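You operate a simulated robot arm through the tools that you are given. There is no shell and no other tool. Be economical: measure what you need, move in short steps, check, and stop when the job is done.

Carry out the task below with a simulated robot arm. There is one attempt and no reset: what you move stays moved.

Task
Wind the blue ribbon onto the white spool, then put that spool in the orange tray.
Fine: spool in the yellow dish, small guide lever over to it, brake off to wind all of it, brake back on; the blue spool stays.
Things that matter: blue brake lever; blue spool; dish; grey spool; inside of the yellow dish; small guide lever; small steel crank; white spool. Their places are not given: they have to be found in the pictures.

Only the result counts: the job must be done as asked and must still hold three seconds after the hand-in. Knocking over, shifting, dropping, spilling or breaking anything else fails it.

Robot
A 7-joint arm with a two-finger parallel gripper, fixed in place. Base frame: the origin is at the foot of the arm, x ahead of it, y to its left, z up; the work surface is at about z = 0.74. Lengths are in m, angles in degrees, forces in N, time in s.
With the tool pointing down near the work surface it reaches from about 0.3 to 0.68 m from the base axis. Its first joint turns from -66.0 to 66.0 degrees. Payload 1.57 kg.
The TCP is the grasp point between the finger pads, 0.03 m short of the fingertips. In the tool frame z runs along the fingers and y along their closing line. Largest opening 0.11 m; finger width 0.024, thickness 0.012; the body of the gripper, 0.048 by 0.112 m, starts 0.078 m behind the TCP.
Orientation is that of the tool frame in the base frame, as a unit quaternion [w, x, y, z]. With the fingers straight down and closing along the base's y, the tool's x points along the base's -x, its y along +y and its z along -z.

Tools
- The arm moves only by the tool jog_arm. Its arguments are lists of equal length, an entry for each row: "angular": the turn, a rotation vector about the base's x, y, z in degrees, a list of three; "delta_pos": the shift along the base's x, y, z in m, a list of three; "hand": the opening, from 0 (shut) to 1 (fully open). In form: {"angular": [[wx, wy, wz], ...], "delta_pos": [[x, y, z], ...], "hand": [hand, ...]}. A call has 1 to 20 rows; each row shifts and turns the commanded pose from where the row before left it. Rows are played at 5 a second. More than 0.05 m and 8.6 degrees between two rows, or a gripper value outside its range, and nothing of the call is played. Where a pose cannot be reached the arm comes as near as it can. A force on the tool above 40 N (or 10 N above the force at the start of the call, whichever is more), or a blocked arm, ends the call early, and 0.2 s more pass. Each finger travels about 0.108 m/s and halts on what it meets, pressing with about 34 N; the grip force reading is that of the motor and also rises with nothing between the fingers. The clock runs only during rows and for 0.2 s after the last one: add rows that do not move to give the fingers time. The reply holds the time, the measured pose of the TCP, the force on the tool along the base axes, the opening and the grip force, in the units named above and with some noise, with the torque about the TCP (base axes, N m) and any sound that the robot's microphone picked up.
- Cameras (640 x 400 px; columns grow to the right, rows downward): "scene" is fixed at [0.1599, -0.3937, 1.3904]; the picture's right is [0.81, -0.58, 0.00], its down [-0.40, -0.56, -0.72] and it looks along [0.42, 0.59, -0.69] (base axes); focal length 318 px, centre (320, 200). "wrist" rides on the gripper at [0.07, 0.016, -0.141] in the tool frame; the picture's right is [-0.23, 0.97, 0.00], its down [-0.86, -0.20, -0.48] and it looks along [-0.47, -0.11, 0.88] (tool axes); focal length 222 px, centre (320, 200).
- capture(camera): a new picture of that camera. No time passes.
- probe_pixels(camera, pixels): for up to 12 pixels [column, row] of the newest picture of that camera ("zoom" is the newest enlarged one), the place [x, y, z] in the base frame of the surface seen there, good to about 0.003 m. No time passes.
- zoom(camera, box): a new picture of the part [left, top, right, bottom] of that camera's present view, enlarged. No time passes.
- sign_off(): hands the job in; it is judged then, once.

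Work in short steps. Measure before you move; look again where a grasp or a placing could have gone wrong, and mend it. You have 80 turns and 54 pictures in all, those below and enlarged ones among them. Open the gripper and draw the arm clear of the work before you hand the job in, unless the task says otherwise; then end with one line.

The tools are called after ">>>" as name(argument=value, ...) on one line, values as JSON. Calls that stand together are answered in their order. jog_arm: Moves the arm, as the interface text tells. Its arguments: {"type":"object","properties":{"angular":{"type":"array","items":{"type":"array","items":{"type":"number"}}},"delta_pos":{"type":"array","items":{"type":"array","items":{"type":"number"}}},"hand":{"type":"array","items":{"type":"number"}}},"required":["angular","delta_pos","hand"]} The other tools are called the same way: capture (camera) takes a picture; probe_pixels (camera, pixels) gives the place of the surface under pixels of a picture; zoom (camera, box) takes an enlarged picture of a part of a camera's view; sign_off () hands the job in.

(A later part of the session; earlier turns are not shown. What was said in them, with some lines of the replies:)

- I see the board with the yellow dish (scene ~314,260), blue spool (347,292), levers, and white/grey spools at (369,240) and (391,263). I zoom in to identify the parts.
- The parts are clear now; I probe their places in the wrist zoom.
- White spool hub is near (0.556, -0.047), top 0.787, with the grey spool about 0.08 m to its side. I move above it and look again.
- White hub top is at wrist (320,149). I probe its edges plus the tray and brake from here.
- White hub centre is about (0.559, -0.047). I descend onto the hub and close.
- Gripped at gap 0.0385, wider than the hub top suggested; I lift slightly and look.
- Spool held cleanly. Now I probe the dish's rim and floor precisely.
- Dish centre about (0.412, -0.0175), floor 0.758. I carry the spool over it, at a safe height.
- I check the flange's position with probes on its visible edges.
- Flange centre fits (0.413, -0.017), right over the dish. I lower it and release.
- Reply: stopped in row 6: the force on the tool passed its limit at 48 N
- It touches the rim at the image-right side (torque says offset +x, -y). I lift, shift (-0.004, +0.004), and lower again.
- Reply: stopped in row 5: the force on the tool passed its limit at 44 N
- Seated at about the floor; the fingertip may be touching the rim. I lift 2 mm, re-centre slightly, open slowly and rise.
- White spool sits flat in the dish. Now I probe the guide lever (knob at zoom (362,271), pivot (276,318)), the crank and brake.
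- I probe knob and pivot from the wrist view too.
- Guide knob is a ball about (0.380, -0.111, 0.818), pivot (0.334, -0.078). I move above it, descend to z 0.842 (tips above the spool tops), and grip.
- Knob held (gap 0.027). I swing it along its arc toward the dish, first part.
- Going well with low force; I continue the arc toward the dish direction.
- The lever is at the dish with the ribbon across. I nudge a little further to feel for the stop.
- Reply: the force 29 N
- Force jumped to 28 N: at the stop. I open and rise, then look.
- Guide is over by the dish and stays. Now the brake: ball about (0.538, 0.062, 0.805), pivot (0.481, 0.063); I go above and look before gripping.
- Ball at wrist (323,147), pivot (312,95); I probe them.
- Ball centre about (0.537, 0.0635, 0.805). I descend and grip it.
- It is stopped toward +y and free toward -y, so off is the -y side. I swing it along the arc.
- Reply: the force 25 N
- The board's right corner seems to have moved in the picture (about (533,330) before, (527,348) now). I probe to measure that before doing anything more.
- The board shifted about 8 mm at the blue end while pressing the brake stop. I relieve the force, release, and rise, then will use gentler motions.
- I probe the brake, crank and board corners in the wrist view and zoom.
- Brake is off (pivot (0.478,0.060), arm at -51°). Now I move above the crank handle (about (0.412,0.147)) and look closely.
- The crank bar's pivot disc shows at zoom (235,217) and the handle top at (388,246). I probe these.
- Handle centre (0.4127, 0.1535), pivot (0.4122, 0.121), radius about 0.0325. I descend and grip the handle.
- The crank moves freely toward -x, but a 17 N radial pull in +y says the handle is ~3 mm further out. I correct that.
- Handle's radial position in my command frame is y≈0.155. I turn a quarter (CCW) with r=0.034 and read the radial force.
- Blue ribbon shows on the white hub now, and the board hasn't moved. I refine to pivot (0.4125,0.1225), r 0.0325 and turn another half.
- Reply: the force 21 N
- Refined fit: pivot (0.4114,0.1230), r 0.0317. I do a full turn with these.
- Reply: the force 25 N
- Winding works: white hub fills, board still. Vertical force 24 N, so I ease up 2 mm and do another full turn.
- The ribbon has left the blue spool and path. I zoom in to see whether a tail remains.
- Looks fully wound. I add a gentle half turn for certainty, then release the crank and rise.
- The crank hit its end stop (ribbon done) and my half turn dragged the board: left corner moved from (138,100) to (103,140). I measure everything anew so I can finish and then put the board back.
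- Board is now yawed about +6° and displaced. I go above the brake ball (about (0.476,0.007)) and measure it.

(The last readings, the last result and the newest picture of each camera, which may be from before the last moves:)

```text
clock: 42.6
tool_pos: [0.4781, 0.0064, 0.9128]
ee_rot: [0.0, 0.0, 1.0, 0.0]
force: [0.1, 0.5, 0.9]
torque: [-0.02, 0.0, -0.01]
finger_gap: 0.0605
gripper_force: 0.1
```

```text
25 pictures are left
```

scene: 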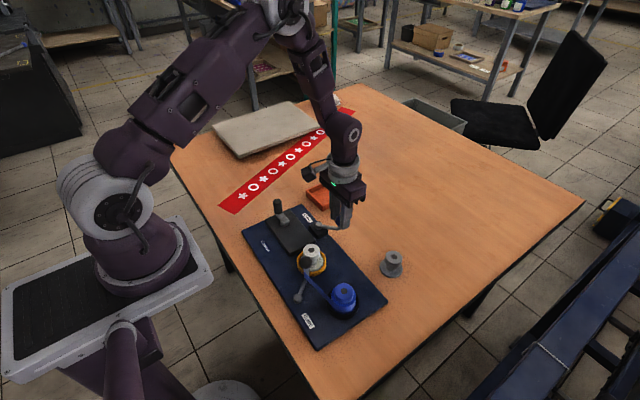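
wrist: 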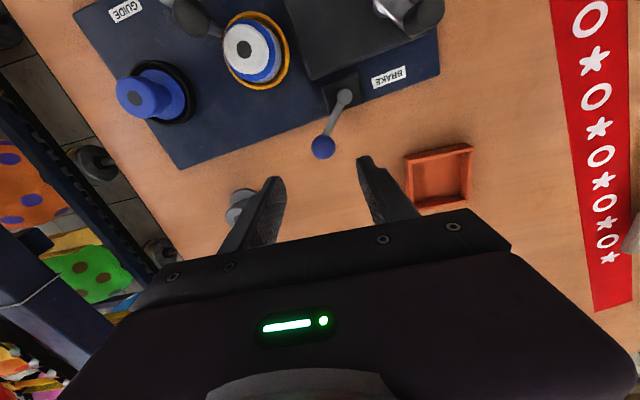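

>>> probe_pixels(camera="wrist", pixels=[[323, 147], [315, 147], [331, 147], [323, 156], [323, 139], [345, 97], [333, 122], [253, 48], [152, 92]])

```text
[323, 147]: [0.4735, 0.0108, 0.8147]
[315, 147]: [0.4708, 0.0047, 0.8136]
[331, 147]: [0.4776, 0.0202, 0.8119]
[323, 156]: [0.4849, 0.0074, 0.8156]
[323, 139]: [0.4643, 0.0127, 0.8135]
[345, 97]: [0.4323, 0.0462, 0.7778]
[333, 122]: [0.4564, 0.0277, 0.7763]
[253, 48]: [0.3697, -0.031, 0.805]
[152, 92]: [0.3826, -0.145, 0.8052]
```

Ball centre about (0.4755,0.0095), pivot (0.4335,0.0455). I descend, grip, and swing back toward on.

>>> jog_arm(angular=[[0, 0, 0], [0, 0, 0], [0, 0, 0], [0, 0, 0], [0, 0, 0], [0, 0, 0]], delta_pos=[[-0.0018, 0.0028, -0.03], [0, 0, -0.03], [0, 0, -0.026], [0, 0, 0], [0, 0, 0], [0, 0, 0]], hand=[0.55, 0.55, 0.55, 0.1, 0.1, 0.1])

>>> jog_arm(angular=[[0, 0, 0], [0, 0, 0], [0, 0, 0]], delta_pos=[[0.0088, 0.0123, 0], [0.0043, 0.014, 0], [0, 0, 0]], hand=[0.1, 0.1, 0.1])

```text
clock: 44.0
tool_pos: [0.4754, 0.0095, 0.8278]
ee_rot: [0.0, 0.0, 1.0, 0.0]
force: [-0.4, 7.5, -0.7]
torque: [0.21, -0.19, -0.11]
finger_gap: 0.0267
gripper_force: 34.3
```

```text
clock: 44.8
tool_pos: [0.49, 0.0378, 0.8257]
ee_rot: [0.002, 0.0, 1.0, 0.0]
force: [9.0, -6.5, 19.6]
torque: [-0.09, -0.13, 0.29]
finger_gap: 0.0266
gripper_force: 33.7
```

Moving freely; I continue in small steps, watching for the stop.

>>> jog_arm(angular=[[0, 0, 0], [0, 0, 0]], delta_pos=[[0.0018, 0.0095, 0], [0, 0, 0]], hand=[0.1, 0.1])

>>> jog_arm(angular=[[0, 0, 0], [0, 0, 0]], delta_pos=[[0, 0.004, 0], [0, 0, 0]], hand=[0.1, 0.1])

```text
clock: 45.4
tool_pos: [0.489, 0.0454, 0.8264]
ee_rot: [0.0, 0.0, 1.0, 0.0]
force: [3.8, -4.3, 14.4]
torque: [-0.14, 0.05, 0.3]
finger_gap: 0.0266
gripper_force: 34.5
```

```text
clock: 46.0
tool_pos: [0.4893, 0.05, 0.8259]
ee_rot: [-0.001, 0.0, 1.0, 0.0]
force: [0.2, -5.7, 0.6]
torque: [-0.16, -0.06, 0.32]
finger_gap: 0.0269
gripper_force: 34.0
```

>>> jog_arm(angular=[[0, 0, 0], [0, 0, 0]], delta_pos=[[-0.0004, 0.003, 0], [0, 0, 0]], hand=[0.1, 0.1])

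>>> zoom(camera="scene", box=[230, 170, 420, 345])

```text
clock: 46.6
tool_pos: [0.49, 0.0529, 0.8257]
ee_rot: [0.0, 0.001, 1.0, -0.001]
force: [1.4, -14.0, -0.1]
torque: [-0.36, -0.2, 0.23]
finger_gap: 0.027
gripper_force: 34.1
```

```text
2.29 times, centred on (325, 258) of scene
```

zoom: 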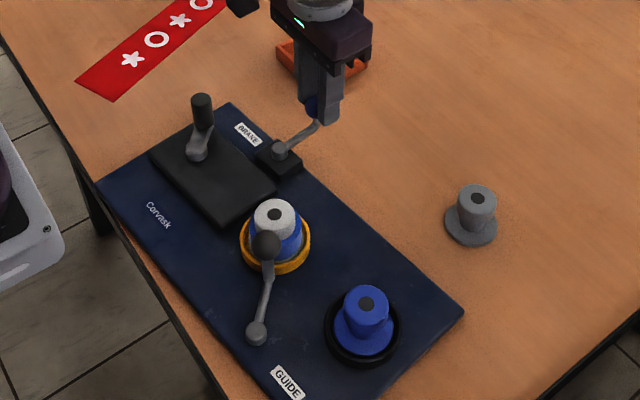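

Brake is on at its stop (14 N, board unchanged). The ball sat originally at (0.5375,0.0635), so with it held against the stop I try dragging the board back gently toward there.

>>> jog_arm(angular=[[0, 0, 0], [0, 0, 0], [0, 0, 0], [0, 0, 0]], delta_pos=[[0.003, 0, 0], [0.003, 0.0005, 0], [0.003, 0.0005, 0], [0, 0, 0]], hand=[0.1, 0.1, 0.1, 0.1])

```text
clock: 47.6
tool_pos: [0.4972, 0.0535, 0.8265]
ee_rot: [-0.003, 0.0, 1.0, -0.001]
force: [-21.0, -6.2, 0.4]
torque: [-0.17, 0.52, -0.07]
finger_gap: 0.027
gripper_force: 34.5
```

Force is a moderate 21 N; I continue a bit and look.

>>> jog_arm(angular=[[0, 0, 0], [0, 0, 0], [0, 0, 0], [0, 0, 0], [0, 0, 0], [0, 0, 0]], delta_pos=[[0.003, 0.0005, 0], [0.003, 0.0005, 0], [0.003, 0.0005, 0], [0.003, 0.0005, 0], [0.003, 0.0005, 0], [0, 0, 0]], hand=[0.1, 0.1, 0.1, 0.1, 0.1, 0.1])

>>> zoom(camera="scene", box=[230, 170, 420, 345])

```text
clock: 49.0
tool_pos: [0.5121, 0.0562, 0.8262]
ee_rot: [-0.002, 0.0, 1.0, -0.001]
force: [-24.2, -10.1, 1.5]
torque: [-0.19, 0.54, 0.1]
finger_gap: 0.0266
gripper_force: 33.9
```

```text
2.29 times, centred on (325, 258) of scene
```

zoom: 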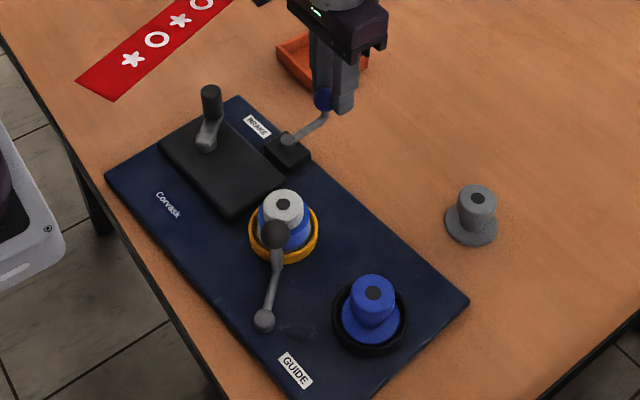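

The board follows nicely. I continue to near the original ball position.

>>> jog_arm(angular=[[0, 0, 0], [0, 0, 0], [0, 0, 0], [0, 0, 0], [0, 0, 0], [0, 0, 0], [0, 0, 0]], delta_pos=[[0.0033, 0.001, 0], [0.0033, 0.001, 0], [0.0033, 0.001, 0], [0.0033, 0.001, 0], [0.0033, 0.001, 0], [0.0033, 0.001, 0], [0, 0, 0]], hand=[0.1, 0.1, 0.1, 0.1, 0.1, 0.1, 0.1])

>>> zoom(camera="scene", box=[230, 170, 420, 345])

```text
clock: 50.6
tool_pos: [0.5336, 0.0615, 0.8263]
ee_rot: [-0.001, 0.0, 1.0, 0.0]
force: [-0.4, -0.5, -0.1]
torque: [0.0, -0.02, -0.01]
finger_gap: 0.0111
gripper_force: 0.0
```

```text
2.29 times, centred on (325, 258) of scene
```

zoom: 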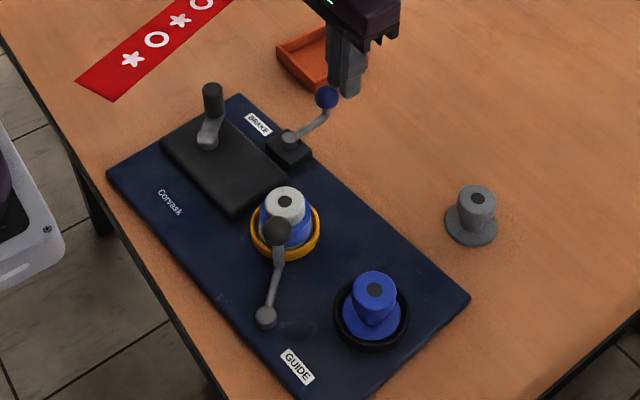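

The grip slipped off the ball (gap 0.011), with the board part-way back. I rise and rotate the gripper 90° so a finger sits behind the ball for a positive pull.

>>> jog_arm(angular=[[0, 0, 0], [0, 0, 0], [0, 0, 8.5], [0, 0, 8.5], [0, 0, 8.5], [0, 0, 8.5], [0, 0, 8.5], [0, 0, 8.5], [0, 0, 8.5], [0, 0, 8.5], [0, 0, 8.5], [0, 0, 8.5], [0, 0, 5], [0, 0, 0]], delta_pos=[[0, 0, 0.04], [0, 0, 0.04], [0, 0, 0], [0, 0, 0], [0, 0, 0], [0, 0, 0], [0, 0, 0], [0, 0, 0], [0, 0, 0], [0, 0, 0], [0, 0, 0], [0, 0, 0], [-0.01, 0, 0], [0, 0, 0]], hand=[0.1, 0.1, 0.5, 0.5, 0.5, 0.5, 0.5, 0.5, 0.5, 0.5, 0.5, 0.5, 0.5, 0.5])

>>> capture(camera="wrist")

>>> probe_pixels(camera="zoom", pixels=[[326, 92], [318, 98], [335, 98], [326, 106], [290, 135], [107, 176], [237, 97], [468, 298], [375, 290], [284, 201], [265, 310], [208, 140]])

```text
clock: 53.6
tool_pos: [0.524, 0.0628, 0.9059]
ee_rot: [-0.001, 0.707, -0.707, 0.0]
force: [-0.3, -0.4, -0.6]
torque: [0.01, 0.03, 0.05]
finger_gap: 0.0547
gripper_force: 0.0
```

```text
21 pictures are left
```

wrist: 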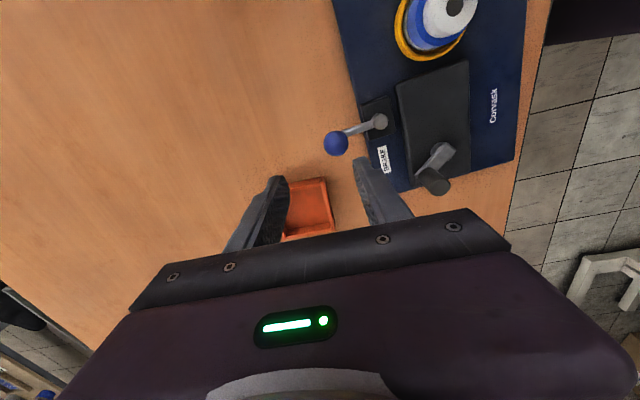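

```text
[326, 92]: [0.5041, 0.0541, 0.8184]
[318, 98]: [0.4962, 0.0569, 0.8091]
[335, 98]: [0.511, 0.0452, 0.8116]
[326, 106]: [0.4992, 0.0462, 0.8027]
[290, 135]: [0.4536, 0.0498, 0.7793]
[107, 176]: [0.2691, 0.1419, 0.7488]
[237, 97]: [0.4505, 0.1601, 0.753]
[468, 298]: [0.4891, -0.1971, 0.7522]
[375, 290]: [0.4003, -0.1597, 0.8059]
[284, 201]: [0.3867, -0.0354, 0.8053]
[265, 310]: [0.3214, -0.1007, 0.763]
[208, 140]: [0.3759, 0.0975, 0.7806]
```

I probe the ball in this new wrist view at (336,143).

>>> probe_pixels(camera="wrist", pixels=[[336, 143], [326, 143], [346, 143], [336, 153], [336, 134], [380, 121], [360, 130]])

```text
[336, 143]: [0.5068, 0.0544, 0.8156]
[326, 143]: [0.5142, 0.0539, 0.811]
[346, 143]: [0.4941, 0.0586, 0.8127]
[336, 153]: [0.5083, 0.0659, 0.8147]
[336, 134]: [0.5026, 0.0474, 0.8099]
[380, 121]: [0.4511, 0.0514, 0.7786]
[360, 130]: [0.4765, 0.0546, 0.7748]
```

Ball centre (0.505,0.0555). I descend with fingers either side along x, grip, and pull pure +x (that also yaws the board back clockwise).

>>> jog_arm(angular=[[0, 0, 0], [0, 0, 0], [0, 0, 0], [0, 0, 0], [0, 0, 0], [0, 0, 0], [0, 0, 0]], delta_pos=[[-0.0185, -0.007, 0], [0, 0, -0.03], [0, 0, -0.03], [0, 0, -0.028], [0, 0, 0], [0, 0, 0], [0, 0, 0]], hand=[0.5, 0.5, 0.5, 0.5, 0.5, 0.1, 0.1])

>>> jog_arm(angular=[[0, 0, 0], [0, 0, 0], [0, 0, 0], [0, 0, 0], [0, 0, 0], [0, 0, 0], [0, 0, 0]], delta_pos=[[0.003, 0, 0], [0.003, 0, 0], [0.003, 0, 0], [0.003, 0, 0], [0.003, 0, 0], [0.003, 0, 0], [0, 0, 0]], hand=[0.1, 0.1, 0.1, 0.1, 0.1, 0.1, 0.1])

>>> zoom(camera="scene", box=[230, 170, 420, 345])

```text
clock: 55.2
tool_pos: [0.5048, 0.0554, 0.8176]
ee_rot: [-0.001, -0.707, 0.708, 0.001]
force: [-3.5, -1.1, -1.3]
torque: [-0.1, 0.02, 0.07]
finger_gap: 0.027
gripper_force: 34.4
```

```text
clock: 56.8
tool_pos: [0.5217, 0.0547, 0.8174]
ee_rot: [-0.002, -0.707, 0.707, 0.001]
force: [-19.5, -7.9, -0.2]
torque: [-0.04, 0.23, 0.07]
finger_gap: 0.0269
gripper_force: 34.4
```

```text
2.29 times, centred on (325, 258) of scene
```

zoom: 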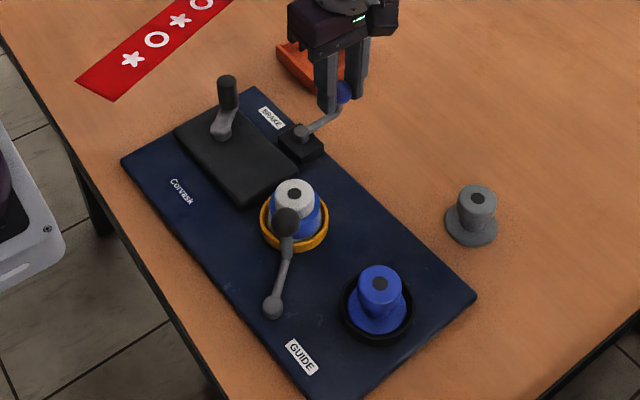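

Good progress. I probe corners now to compute what remains.

>>> probe_pixels(camera="zoom", pixels=[[124, 160], [255, 90], [475, 295], [380, 275], [294, 190], [272, 303], [301, 130], [290, 340], [343, 398]])

```text
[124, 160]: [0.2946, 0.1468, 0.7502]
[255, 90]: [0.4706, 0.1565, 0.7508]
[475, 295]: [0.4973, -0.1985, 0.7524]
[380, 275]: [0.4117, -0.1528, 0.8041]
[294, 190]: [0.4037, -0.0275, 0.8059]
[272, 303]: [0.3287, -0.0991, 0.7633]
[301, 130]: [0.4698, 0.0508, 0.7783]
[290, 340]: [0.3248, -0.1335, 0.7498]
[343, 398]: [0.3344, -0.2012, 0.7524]
```

Remaining: brake pivot about (+0.013,+0.01), blue spool (-0.003,+0.012), yaw about -4°. I pull another 12 mm in +x.

>>> jog_arm(angular=[[0, 0, 0], [0, 0, 0], [0, 0, 0], [0, 0, 0], [0, 0, 0]], delta_pos=[[0.003, 0, 0], [0.003, 0, 0], [0.003, 0, 0], [0.003, 0, 0], [0, 0, 0]], hand=[0.1, 0.1, 0.1, 0.1, 0.1])

>>> zoom(camera="scene", box=[230, 170, 420, 345])

```text
clock: 58.0
tool_pos: [0.534, 0.0543, 0.8186]
ee_rot: [0.001, 0.707, -0.707, 0.0]
force: [-27.2, -3.4, 10.5]
torque: [0.16, 0.46, -0.04]
finger_gap: 0.027
gripper_force: 34.1
```

```text
2.29 times, centred on (325, 258) of scene
```

zoom: 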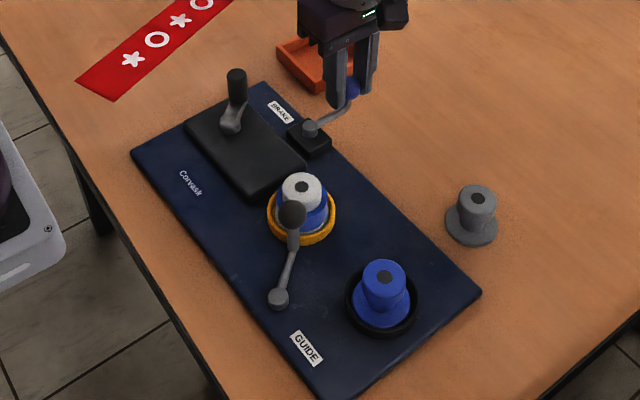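

Comparing with the first zoom, remaining is about +10 mm in y and -2.3° yaw; pushing the -y short edge at x≈0.34 in +y should do both. I release the ball, rise, and travel to outside that edge.

>>> jog_arm(angular=[[0, 0, 0], [0, 0, 0], [0, 0, 0], [0, 0, 0], [0, 0, 0], [0, 0, 0], [0, 0, 0], [0, 0, 0], [0, 0, 0], [0, 0, 0], [0, 0, 0], [0, 0, 0], [0, 0, 0], [0, 0, 0]], delta_pos=[[-0.003, 0, 0], [0, 0, 0], [0, 0, 0], [0, 0, 0.045], [0, 0, 0.045], [-0.0245, -0.036, 0], [-0.0245, -0.036, 0], [-0.0245, -0.036, 0], [-0.0245, -0.036, 0], [-0.0245, -0.036, 0], [-0.0245, -0.036, 0], [-0.0245, -0.036, 0], [-0.0245, -0.036, 0], [0, 0, 0]], hand=[0.1, 0.5, 0.5, 0.5, 0.5, 0, 0, 0, 0, 0, 0, 0, 0, 0])

>>> zoom(camera="scene", box=[230, 190, 420, 365])

```text
clock: 61.0
tool_pos: [0.3372, -0.2324, 0.9072]
ee_rot: [0.0, -0.707, 0.707, 0.0]
force: [-0.6, -0.1, -0.7]
torque: [-0.01, -0.02, -0.03]
finger_gap: 0.0
gripper_force: 21.3
```

```text
2.29 times, centred on (325, 278) of scene
```

zoom: 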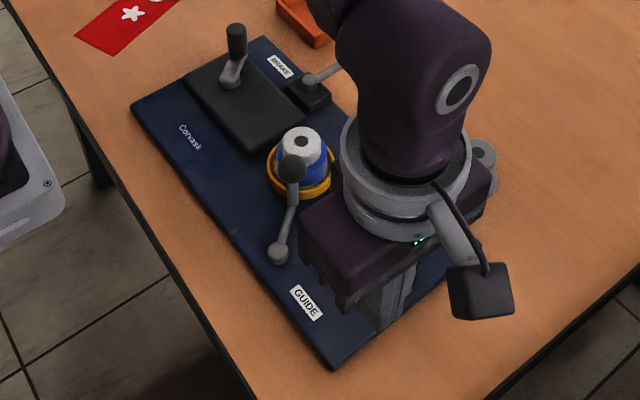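

I probe the bottom corner and the short edge near the fingers.

>>> probe_pixels(camera="zoom", pixels=[[333, 365], [345, 355], [360, 344], [440, 287], [360, 355]])

```text
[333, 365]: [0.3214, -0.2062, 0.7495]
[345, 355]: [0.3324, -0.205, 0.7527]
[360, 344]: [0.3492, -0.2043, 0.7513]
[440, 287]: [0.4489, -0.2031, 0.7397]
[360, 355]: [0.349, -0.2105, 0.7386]
```

Edge is at y≈-0.206, the finger face at -0.220. I descend to z≈0.775 and push +y gently.

>>> jog_arm(angular=[[0, 0, 0], [0, 0, 0], [0, 0, 0], [0, 0, 0], [0, 0, 0]], delta_pos=[[0, 0, -0.045], [0, 0, -0.045], [0, 0, -0.03], [0, 0, -0.012], [0, 0, 0]], hand=[0, 0, 0, 0, 0])

>>> jog_arm(angular=[[0, 0, 0], [0, 0, 0], [0, 0, 0], [0, 0, 0], [0, 0, 0], [0, 0, 0]], delta_pos=[[0, 0.006, 0], [0, 0.006, 0], [0, 0.003, 0], [0, 0.003, 0], [0, 0.003, 0], [0, 0, 0]], hand=[0, 0, 0, 0, 0, 0])

```text
clock: 62.2
tool_pos: [0.3362, -0.2335, 0.7753]
ee_rot: [0.0, 0.707, -0.707, 0.0]
force: [-0.9, 0.1, 0.3]
torque: [0.0, 0.0, -0.02]
finger_gap: 0.0
gripper_force: 21.0
```

```text
clock: 63.6
tool_pos: [0.3344, -0.2151, 0.7759]
ee_rot: [-0.002, -0.706, 0.708, -0.001]
force: [-2.8, -30.3, 9.4]
torque: [-0.66, 0.13, 0.1]
finger_gap: 0.0
gripper_force: 21.2
```

Contact with 30 N; I continue in 2 mm steps.

>>> jog_arm(angular=[[0, 0, 0], [0, 0, 0], [0, 0, 0], [0, 0, 0]], delta_pos=[[0, 0.002, 0], [0, 0.002, 0], [0, 0.002, 0], [0, 0, 0]], hand=[0, 0, 0, 0])

>>> zoom(camera="scene", box=[230, 170, 420, 345])

```text
clock: 64.6
tool_pos: [0.3355, -0.2074, 0.7756]
ee_rot: [-0.002, -0.707, 0.707, 0.0]
force: [-5.1, -28.3, 6.8]
torque: [-0.67, 0.31, 0.08]
finger_gap: 0.0
gripper_force: 21.1
```

```text
2.29 times, centred on (325, 258) of scene
```

zoom: 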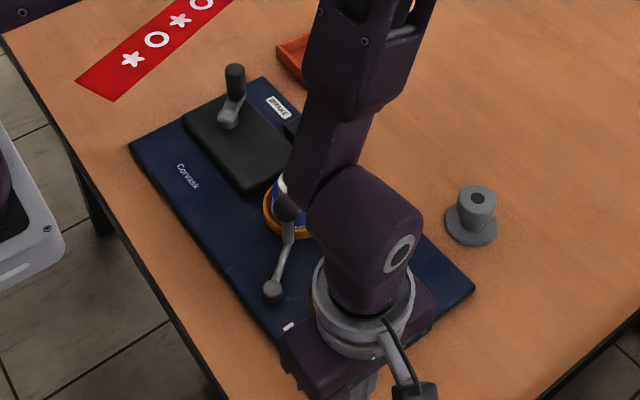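

Nearly there: left corner (129,146) vs (132,143), right (475,288) vs (470,290). About 3 mm more push here reduces the remaining yaw.

>>> jog_arm(angular=[[0, 0, 0], [0, 0, 0], [0, 0, 0]], delta_pos=[[-0.003, 0.0015, 0], [0, 0.0015, 0], [0, 0, 0]], hand=[0, 0, 0])

>>> jog_arm(angular=[[0, 0, 0], [0, 0, 0], [0, 0, 0], [0, 0, 0], [0, 0, 0], [0, 0, 0], [0, 0, 0]], delta_pos=[[0, -0.02, 0], [0, 0, 0.045], [0, 0, 0.045], [0, 0, 0.045], [-0.01, -0.045, 0], [-0.01, -0.045, 0], [0, 0, 0]], hand=[0, 0, 0, 0, 0, 0, 0])

>>> zoom(camera="scene", box=[230, 170, 420, 345])

```text
clock: 65.4
tool_pos: [0.3335, -0.2053, 0.7775]
ee_rot: [0.0, -0.706, 0.708, -0.001]
force: [3.0, -27.2, 7.1]
torque: [-0.64, -0.37, 0.03]
finger_gap: 0.0001
gripper_force: 21.2
```

```text
clock: 67.0
tool_pos: [0.3144, -0.3164, 0.9107]
ee_rot: [0.0, -0.707, 0.707, 0.0]
force: [0.5, 0.5, -0.3]
torque: [-0.03, 0.01, 0.01]
finger_gap: 0.0002
gripper_force: 21.2
```

```text
2.29 times, centred on (325, 258) of scene
```

zoom: 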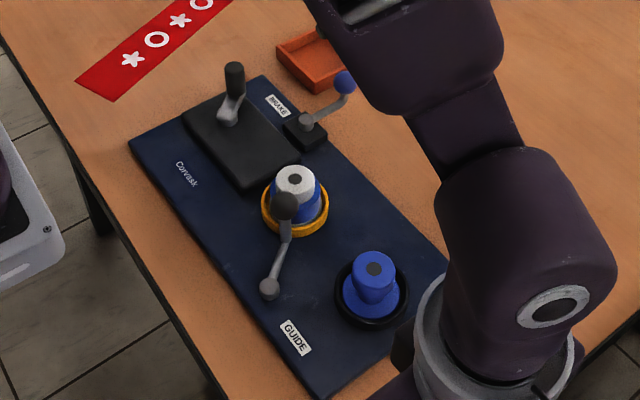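

The board now matches the original picture within ~1–2 mm (dish (295,206) vs (294,205), brake (306,120) vs (307,120), blue hub (374,268) vs (373,267)). Next I move above the white spool, with the fingers at 45° to clear the guide knob.

>>> jog_arm(angular=[[0, 0, -6.43], [0, 0, -6.43], [0, 0, -6.43], [0, 0, -6.43], [0, 0, -6.43], [0, 0, -6.43], [0, 0, -6.42], [0, 0, 0]], delta_pos=[[0.014, 0.0428, 0.001], [0.014, 0.0428, 0.001], [0.014, 0.0428, 0.001], [0.014, 0.0428, 0.001], [0.014, 0.0428, 0.001], [0.014, 0.0428, 0.001], [0.014, 0.0428, 0.001], [0, 0, 0]], hand=[0.55, 0.55, 0.55, 0.55, 0.55, 0.55, 0.55, 0.55])

>>> capture(camera="wrist")

>>> zoom(camera="scene", box=[230, 170, 420, 345])

```text
clock: 68.8
tool_pos: [0.4109, -0.0139, 0.9164]
ee_rot: [0.001, -0.382, 0.924, 0.0]
force: [-0.1, -0.9, -0.4]
torque: [0.01, 0.03, -0.04]
finger_gap: 0.0604
gripper_force: 0.1
```

```text
15 pictures are left
```

wrist: 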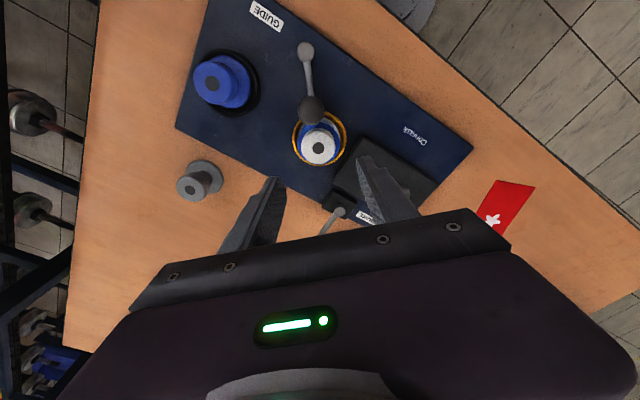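

```text
2.29 times, centred on (325, 258) of scene
```

zoom: 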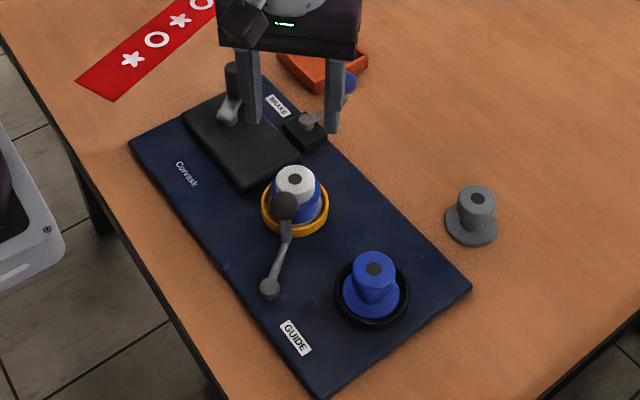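

Board right corner (471,290) matches the original (470,290). I probe the spool cap in the wrist view and knob.

>>> probe_pixels(camera="wrist", pixels=[[320, 148], [305, 147], [336, 148], [320, 162], [320, 134], [312, 105], [312, 118], [375, 180]])

>>> zoom(camera="wrist", box=[270, 90, 370, 190])

```text
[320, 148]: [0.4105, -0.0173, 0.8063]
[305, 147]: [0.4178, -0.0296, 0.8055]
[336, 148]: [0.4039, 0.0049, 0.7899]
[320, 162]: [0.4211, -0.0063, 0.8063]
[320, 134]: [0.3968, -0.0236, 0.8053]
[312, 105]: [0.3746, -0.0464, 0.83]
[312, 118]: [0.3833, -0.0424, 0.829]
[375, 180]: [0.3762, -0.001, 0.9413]
```

```text
4.00 times, centred on (320, 140) of wrist
```

zoom: 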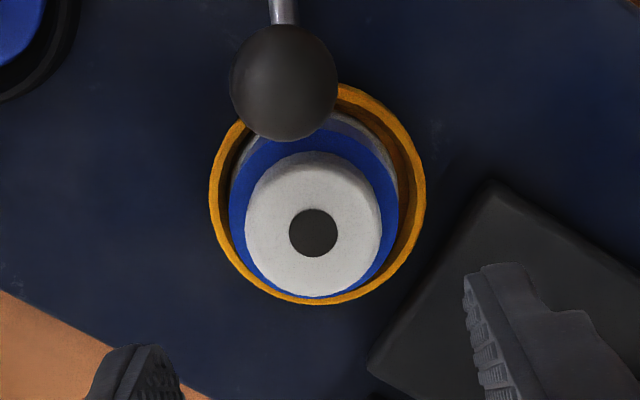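

Cap centre about (0.410,-0.0155), ribbon wound wide beneath it. I grip only the cap, at TCP z≈0.818.

>>> jog_arm(angular=[[0, 0, 0], [0, 0, 0], [0, 0, 0], [0, 0, 0], [0, 0, 0], [0, 0, 0], [0, 0, 0], [0, 0, 0]], delta_pos=[[-0.001, -0.001, -0.03], [0, 0, -0.03], [0, 0, -0.025], [0, 0, -0.014], [0, 0, 0], [0, 0, 0], [0, 0, 0], [0, 0, 0]], hand=[0.55, 0.55, 0.55, 0.55, 0.55, 0.1, 0.1, 0.1])

>>> zoom(camera="scene", box=[280, 220, 350, 285])

```text
clock: 70.6
tool_pos: [0.4108, -0.0144, 0.8187]
ee_rot: [0.001, -0.383, 0.924, 0.0]
force: [0.0, 0.2, 0.5]
torque: [0.02, -0.02, -0.01]
finger_gap: 0.0385
gripper_force: 34.0
```

```text
6.15 times, centred on (315, 252) of scene
```

zoom: 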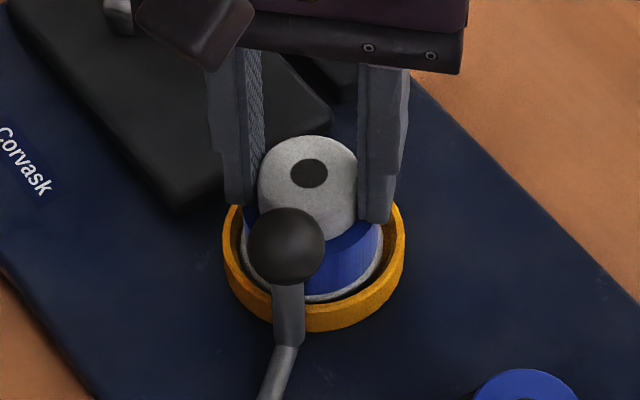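

Good grip on the cap (0.0385). The flange passes the guide knob with ~3 mm clearance, so I lift 12 mm straight, then drift away from the knob while rising.

>>> jog_arm(angular=[[0, 0, 0], [0, 0, 0], [0, 0, 0], [0, 0, 0], [0, 0, 0], [0, 0, 0]], delta_pos=[[0, 0, 0.006], [0.0005, 0.0005, 0.008], [0.004, 0.003, 0.006], [0.003, 0.003, 0.03], [0, 0, 0.045], [0, 0, 0.03]], hand=[0.1, 0.1, 0.1, 0.1, 0.1, 0.1])

>>> zoom(camera="scene", box=[230, 150, 420, 325])

```text
clock: 72.0
tool_pos: [0.4178, -0.0085, 0.9455]
ee_rot: [0.0, -0.382, 0.924, 0.0]
force: [-0.4, 0.1, -0.2]
torque: [-0.01, 0.01, 0.0]
finger_gap: 0.0382
gripper_force: 34.0
```

```text
2.29 times, centred on (325, 238) of scene
```

zoom: 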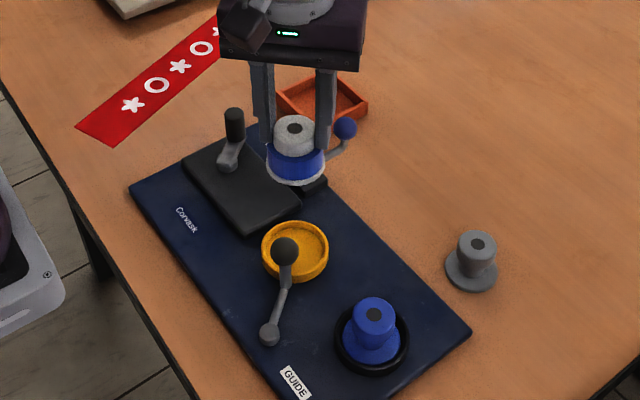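

Spool is lifted cleanly. I carry it over the tray centre (0.571,0.159) and lower to just above the floor.

>>> jog_arm(angular=[[0, 0, 0], [0, 0, 0], [0, 0, 0], [0, 0, 0], [0, 0, 0], [0, 0, 0], [0, 0, 0], [0, 0, 0], [0, 0, 0], [0, 0, 0]], delta_pos=[[0.0256, 0.0279, 0], [0.0256, 0.0279, 0], [0.0256, 0.0279, 0], [0.0256, 0.0279, 0], [0.0256, 0.0279, 0], [0.0256, 0.0279, 0], [0, 0, -0.04], [0, 0, -0.04], [0, 0, -0.03], [0, 0, 0]], hand=[0.1, 0.1, 0.1, 0.1, 0.1, 0.1, 0.1, 0.1, 0.1, 0.1])

>>> zoom(camera="scene", box=[280, 150, 380, 230])

```text
clock: 74.2
tool_pos: [0.5711, 0.16, 0.8324]
ee_rot: [0.0, -0.382, 0.924, 0.0]
force: [0.3, 0.1, 0.1]
torque: [0.01, 0.01, -0.02]
finger_gap: 0.0385
gripper_force: 33.9
```

```text
5.00 times, centred on (330, 190) of scene
```

zoom: 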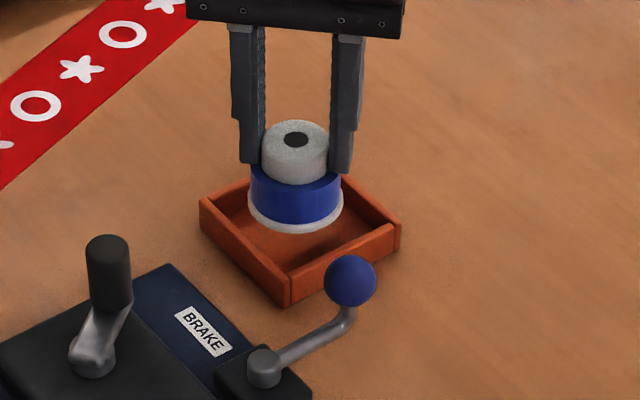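

It is centred over the tray. I lower slowly the last ~27 mm, then release and rise.

>>> jog_arm(angular=[[0, 0, 0], [0, 0, 0], [0, 0, 0], [0, 0, 0], [0, 0, 0]], delta_pos=[[0, 0, -0.012], [0, 0, -0.009], [0, 0, -0.003], [0, 0, -0.0015], [0, 0, 0]], hand=[0.1, 0.1, 0.1, 0.1, 0.1])

>>> zoom(camera="scene", box=[280, 150, 380, 230])

```text
clock: 75.4
tool_pos: [0.5715, 0.1593, 0.8072]
ee_rot: [0.0, -0.383, 0.924, 0.001]
force: [-1.2, 0.3, -0.3]
torque: [-0.03, -0.03, 0.01]
finger_gap: 0.0382
gripper_force: 34.2
```

```text
5.00 times, centred on (330, 190) of scene
```

zoom: 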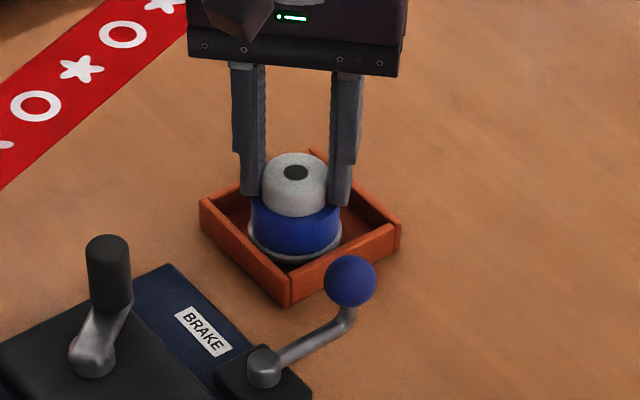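

Not touching yet; I step down 1 mm at a time.

>>> jog_arm(angular=[[0, 0, 0], [0, 0, 0], [0, 0, 0]], delta_pos=[[0, 0, -0.001], [0, 0, -0.001], [0, 0, 0]], hand=[0.1, 0.1, 0.1])

>>> jog_arm(angular=[[0, 0, 0], [0, 0, 0]], delta_pos=[[0, 0, -0.001], [0, 0, 0]], hand=[0.1, 0.1])

```text
clock: 76.2
tool_pos: [0.5709, 0.1583, 0.8064]
ee_rot: [0.0, -0.382, 0.924, 0.0]
force: [-0.1, 1.0, -0.7]
torque: [-0.01, 0.01, -0.01]
finger_gap: 0.0383
gripper_force: 33.9
```

```text
clock: 76.8
tool_pos: [0.5701, 0.1609, 0.8064]
ee_rot: [0.0, -0.383, 0.924, 0.0]
force: [-0.9, 0.1, -0.6]
torque: [-0.02, 0.03, 0.01]
finger_gap: 0.0382
gripper_force: 34.5
```

>>> jog_arm(angular=[[0, 0, 0], [0, 0, 0]], delta_pos=[[0, 0, -0.001], [0, 0, 0]], hand=[0.1, 0.1])

>>> jog_arm(angular=[[0, 0, 0], [0, 0, 0]], delta_pos=[[0, 0, -0.001], [0, 0, 0]], hand=[0.1, 0.1])

```text
clock: 77.4
tool_pos: [0.5711, 0.1585, 0.8047]
ee_rot: [0.0, -0.382, 0.924, 0.0]
force: [0.1, -0.3, 0.2]
torque: [-0.01, -0.02, 0.01]
finger_gap: 0.0383
gripper_force: 34.9
```

```text
clock: 78.0
tool_pos: [0.5712, 0.1596, 0.8028]
ee_rot: [0.0, -0.383, 0.924, 0.0]
force: [0.8, -0.3, -0.1]
torque: [-0.04, -0.05, -0.03]
finger_gap: 0.0386
gripper_force: 33.6
```

>>> jog_arm(angular=[[0, 0, 0], [0, 0, 0]], delta_pos=[[0, 0, -0.001], [0, 0, 0]], hand=[0.1, 0.1])

>>> zoom(camera="scene", box=[300, 170, 360, 220])

```text
clock: 78.6
tool_pos: [0.5722, 0.16, 0.8025]
ee_rot: [0.001, -0.382, 0.924, 0.0]
force: [-2.3, -1.1, 5.7]
torque: [0.0, 0.14, -0.06]
finger_gap: 0.0382
gripper_force: 33.7
```

```text
8.00 times, centred on (330, 195) of scene
```

zoom: 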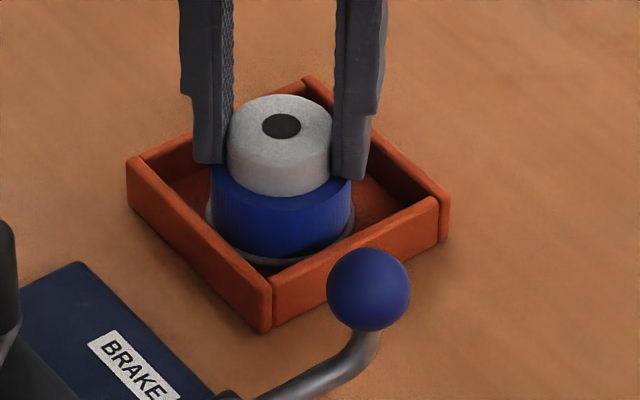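

Contact (5.7 N) with the spool inside the tray. I open and rise clear, moving off to the side.

>>> jog_arm(angular=[[0, 0, 0], [0, 0, 0], [0, 0, 0], [0, 0, 0], [0, 0, 0], [0, 0, 0], [0, 0, 0], [0, 0, 0]], delta_pos=[[0, 0, 0], [0, 0, 0], [0, 0, 0.03], [0, 0, 0.045], [0, 0, 0.045], [0, 0, 0.045], [-0.03, 0.03, 0.02], [-0.03, 0.03, 0.02]], hand=[0.5, 0.5, 0.5, 0.5, 0.5, 0.5, 0.5, 0.5])

>>> zoom(camera="scene", box=[230, 170, 420, 345])

```text
clock: 80.4
tool_pos: [0.509, 0.2216, 1.0064]
ee_rot: [0.0, -0.382, 0.924, 0.001]
force: [-0.6, 0.4, 0.3]
torque: [0.01, -0.02, -0.02]
finger_gap: 0.055
gripper_force: 0.0
```

```text
2.29 times, centred on (325, 258) of scene
```

zoom: 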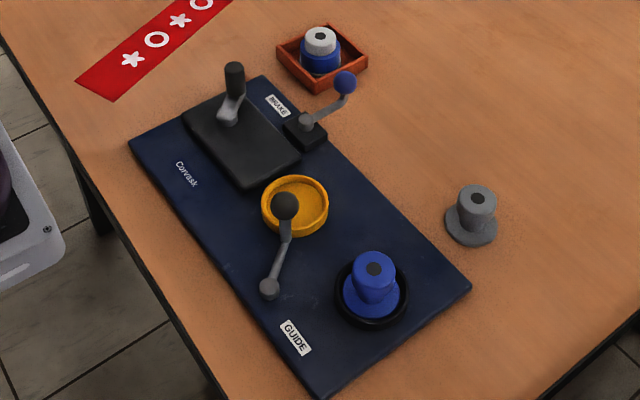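

The white spool stands in the tray, wound with all the blue ribbon. The brake is on, and the board, blue spool and grey spool match their starting places in the picture. The arm is clear, so I hand in.

>>> sign_off()

```text
The job is handed in.
```

All the blue ribbon is on the white spool, which sits in the orange tray with the brake back on and the blue spool on its holder. I did shift the board twice, by pressing on the brake stop and by turning the crank past its end, and moved it back to within about 1–2 mm of where it started, judged from the pictures.
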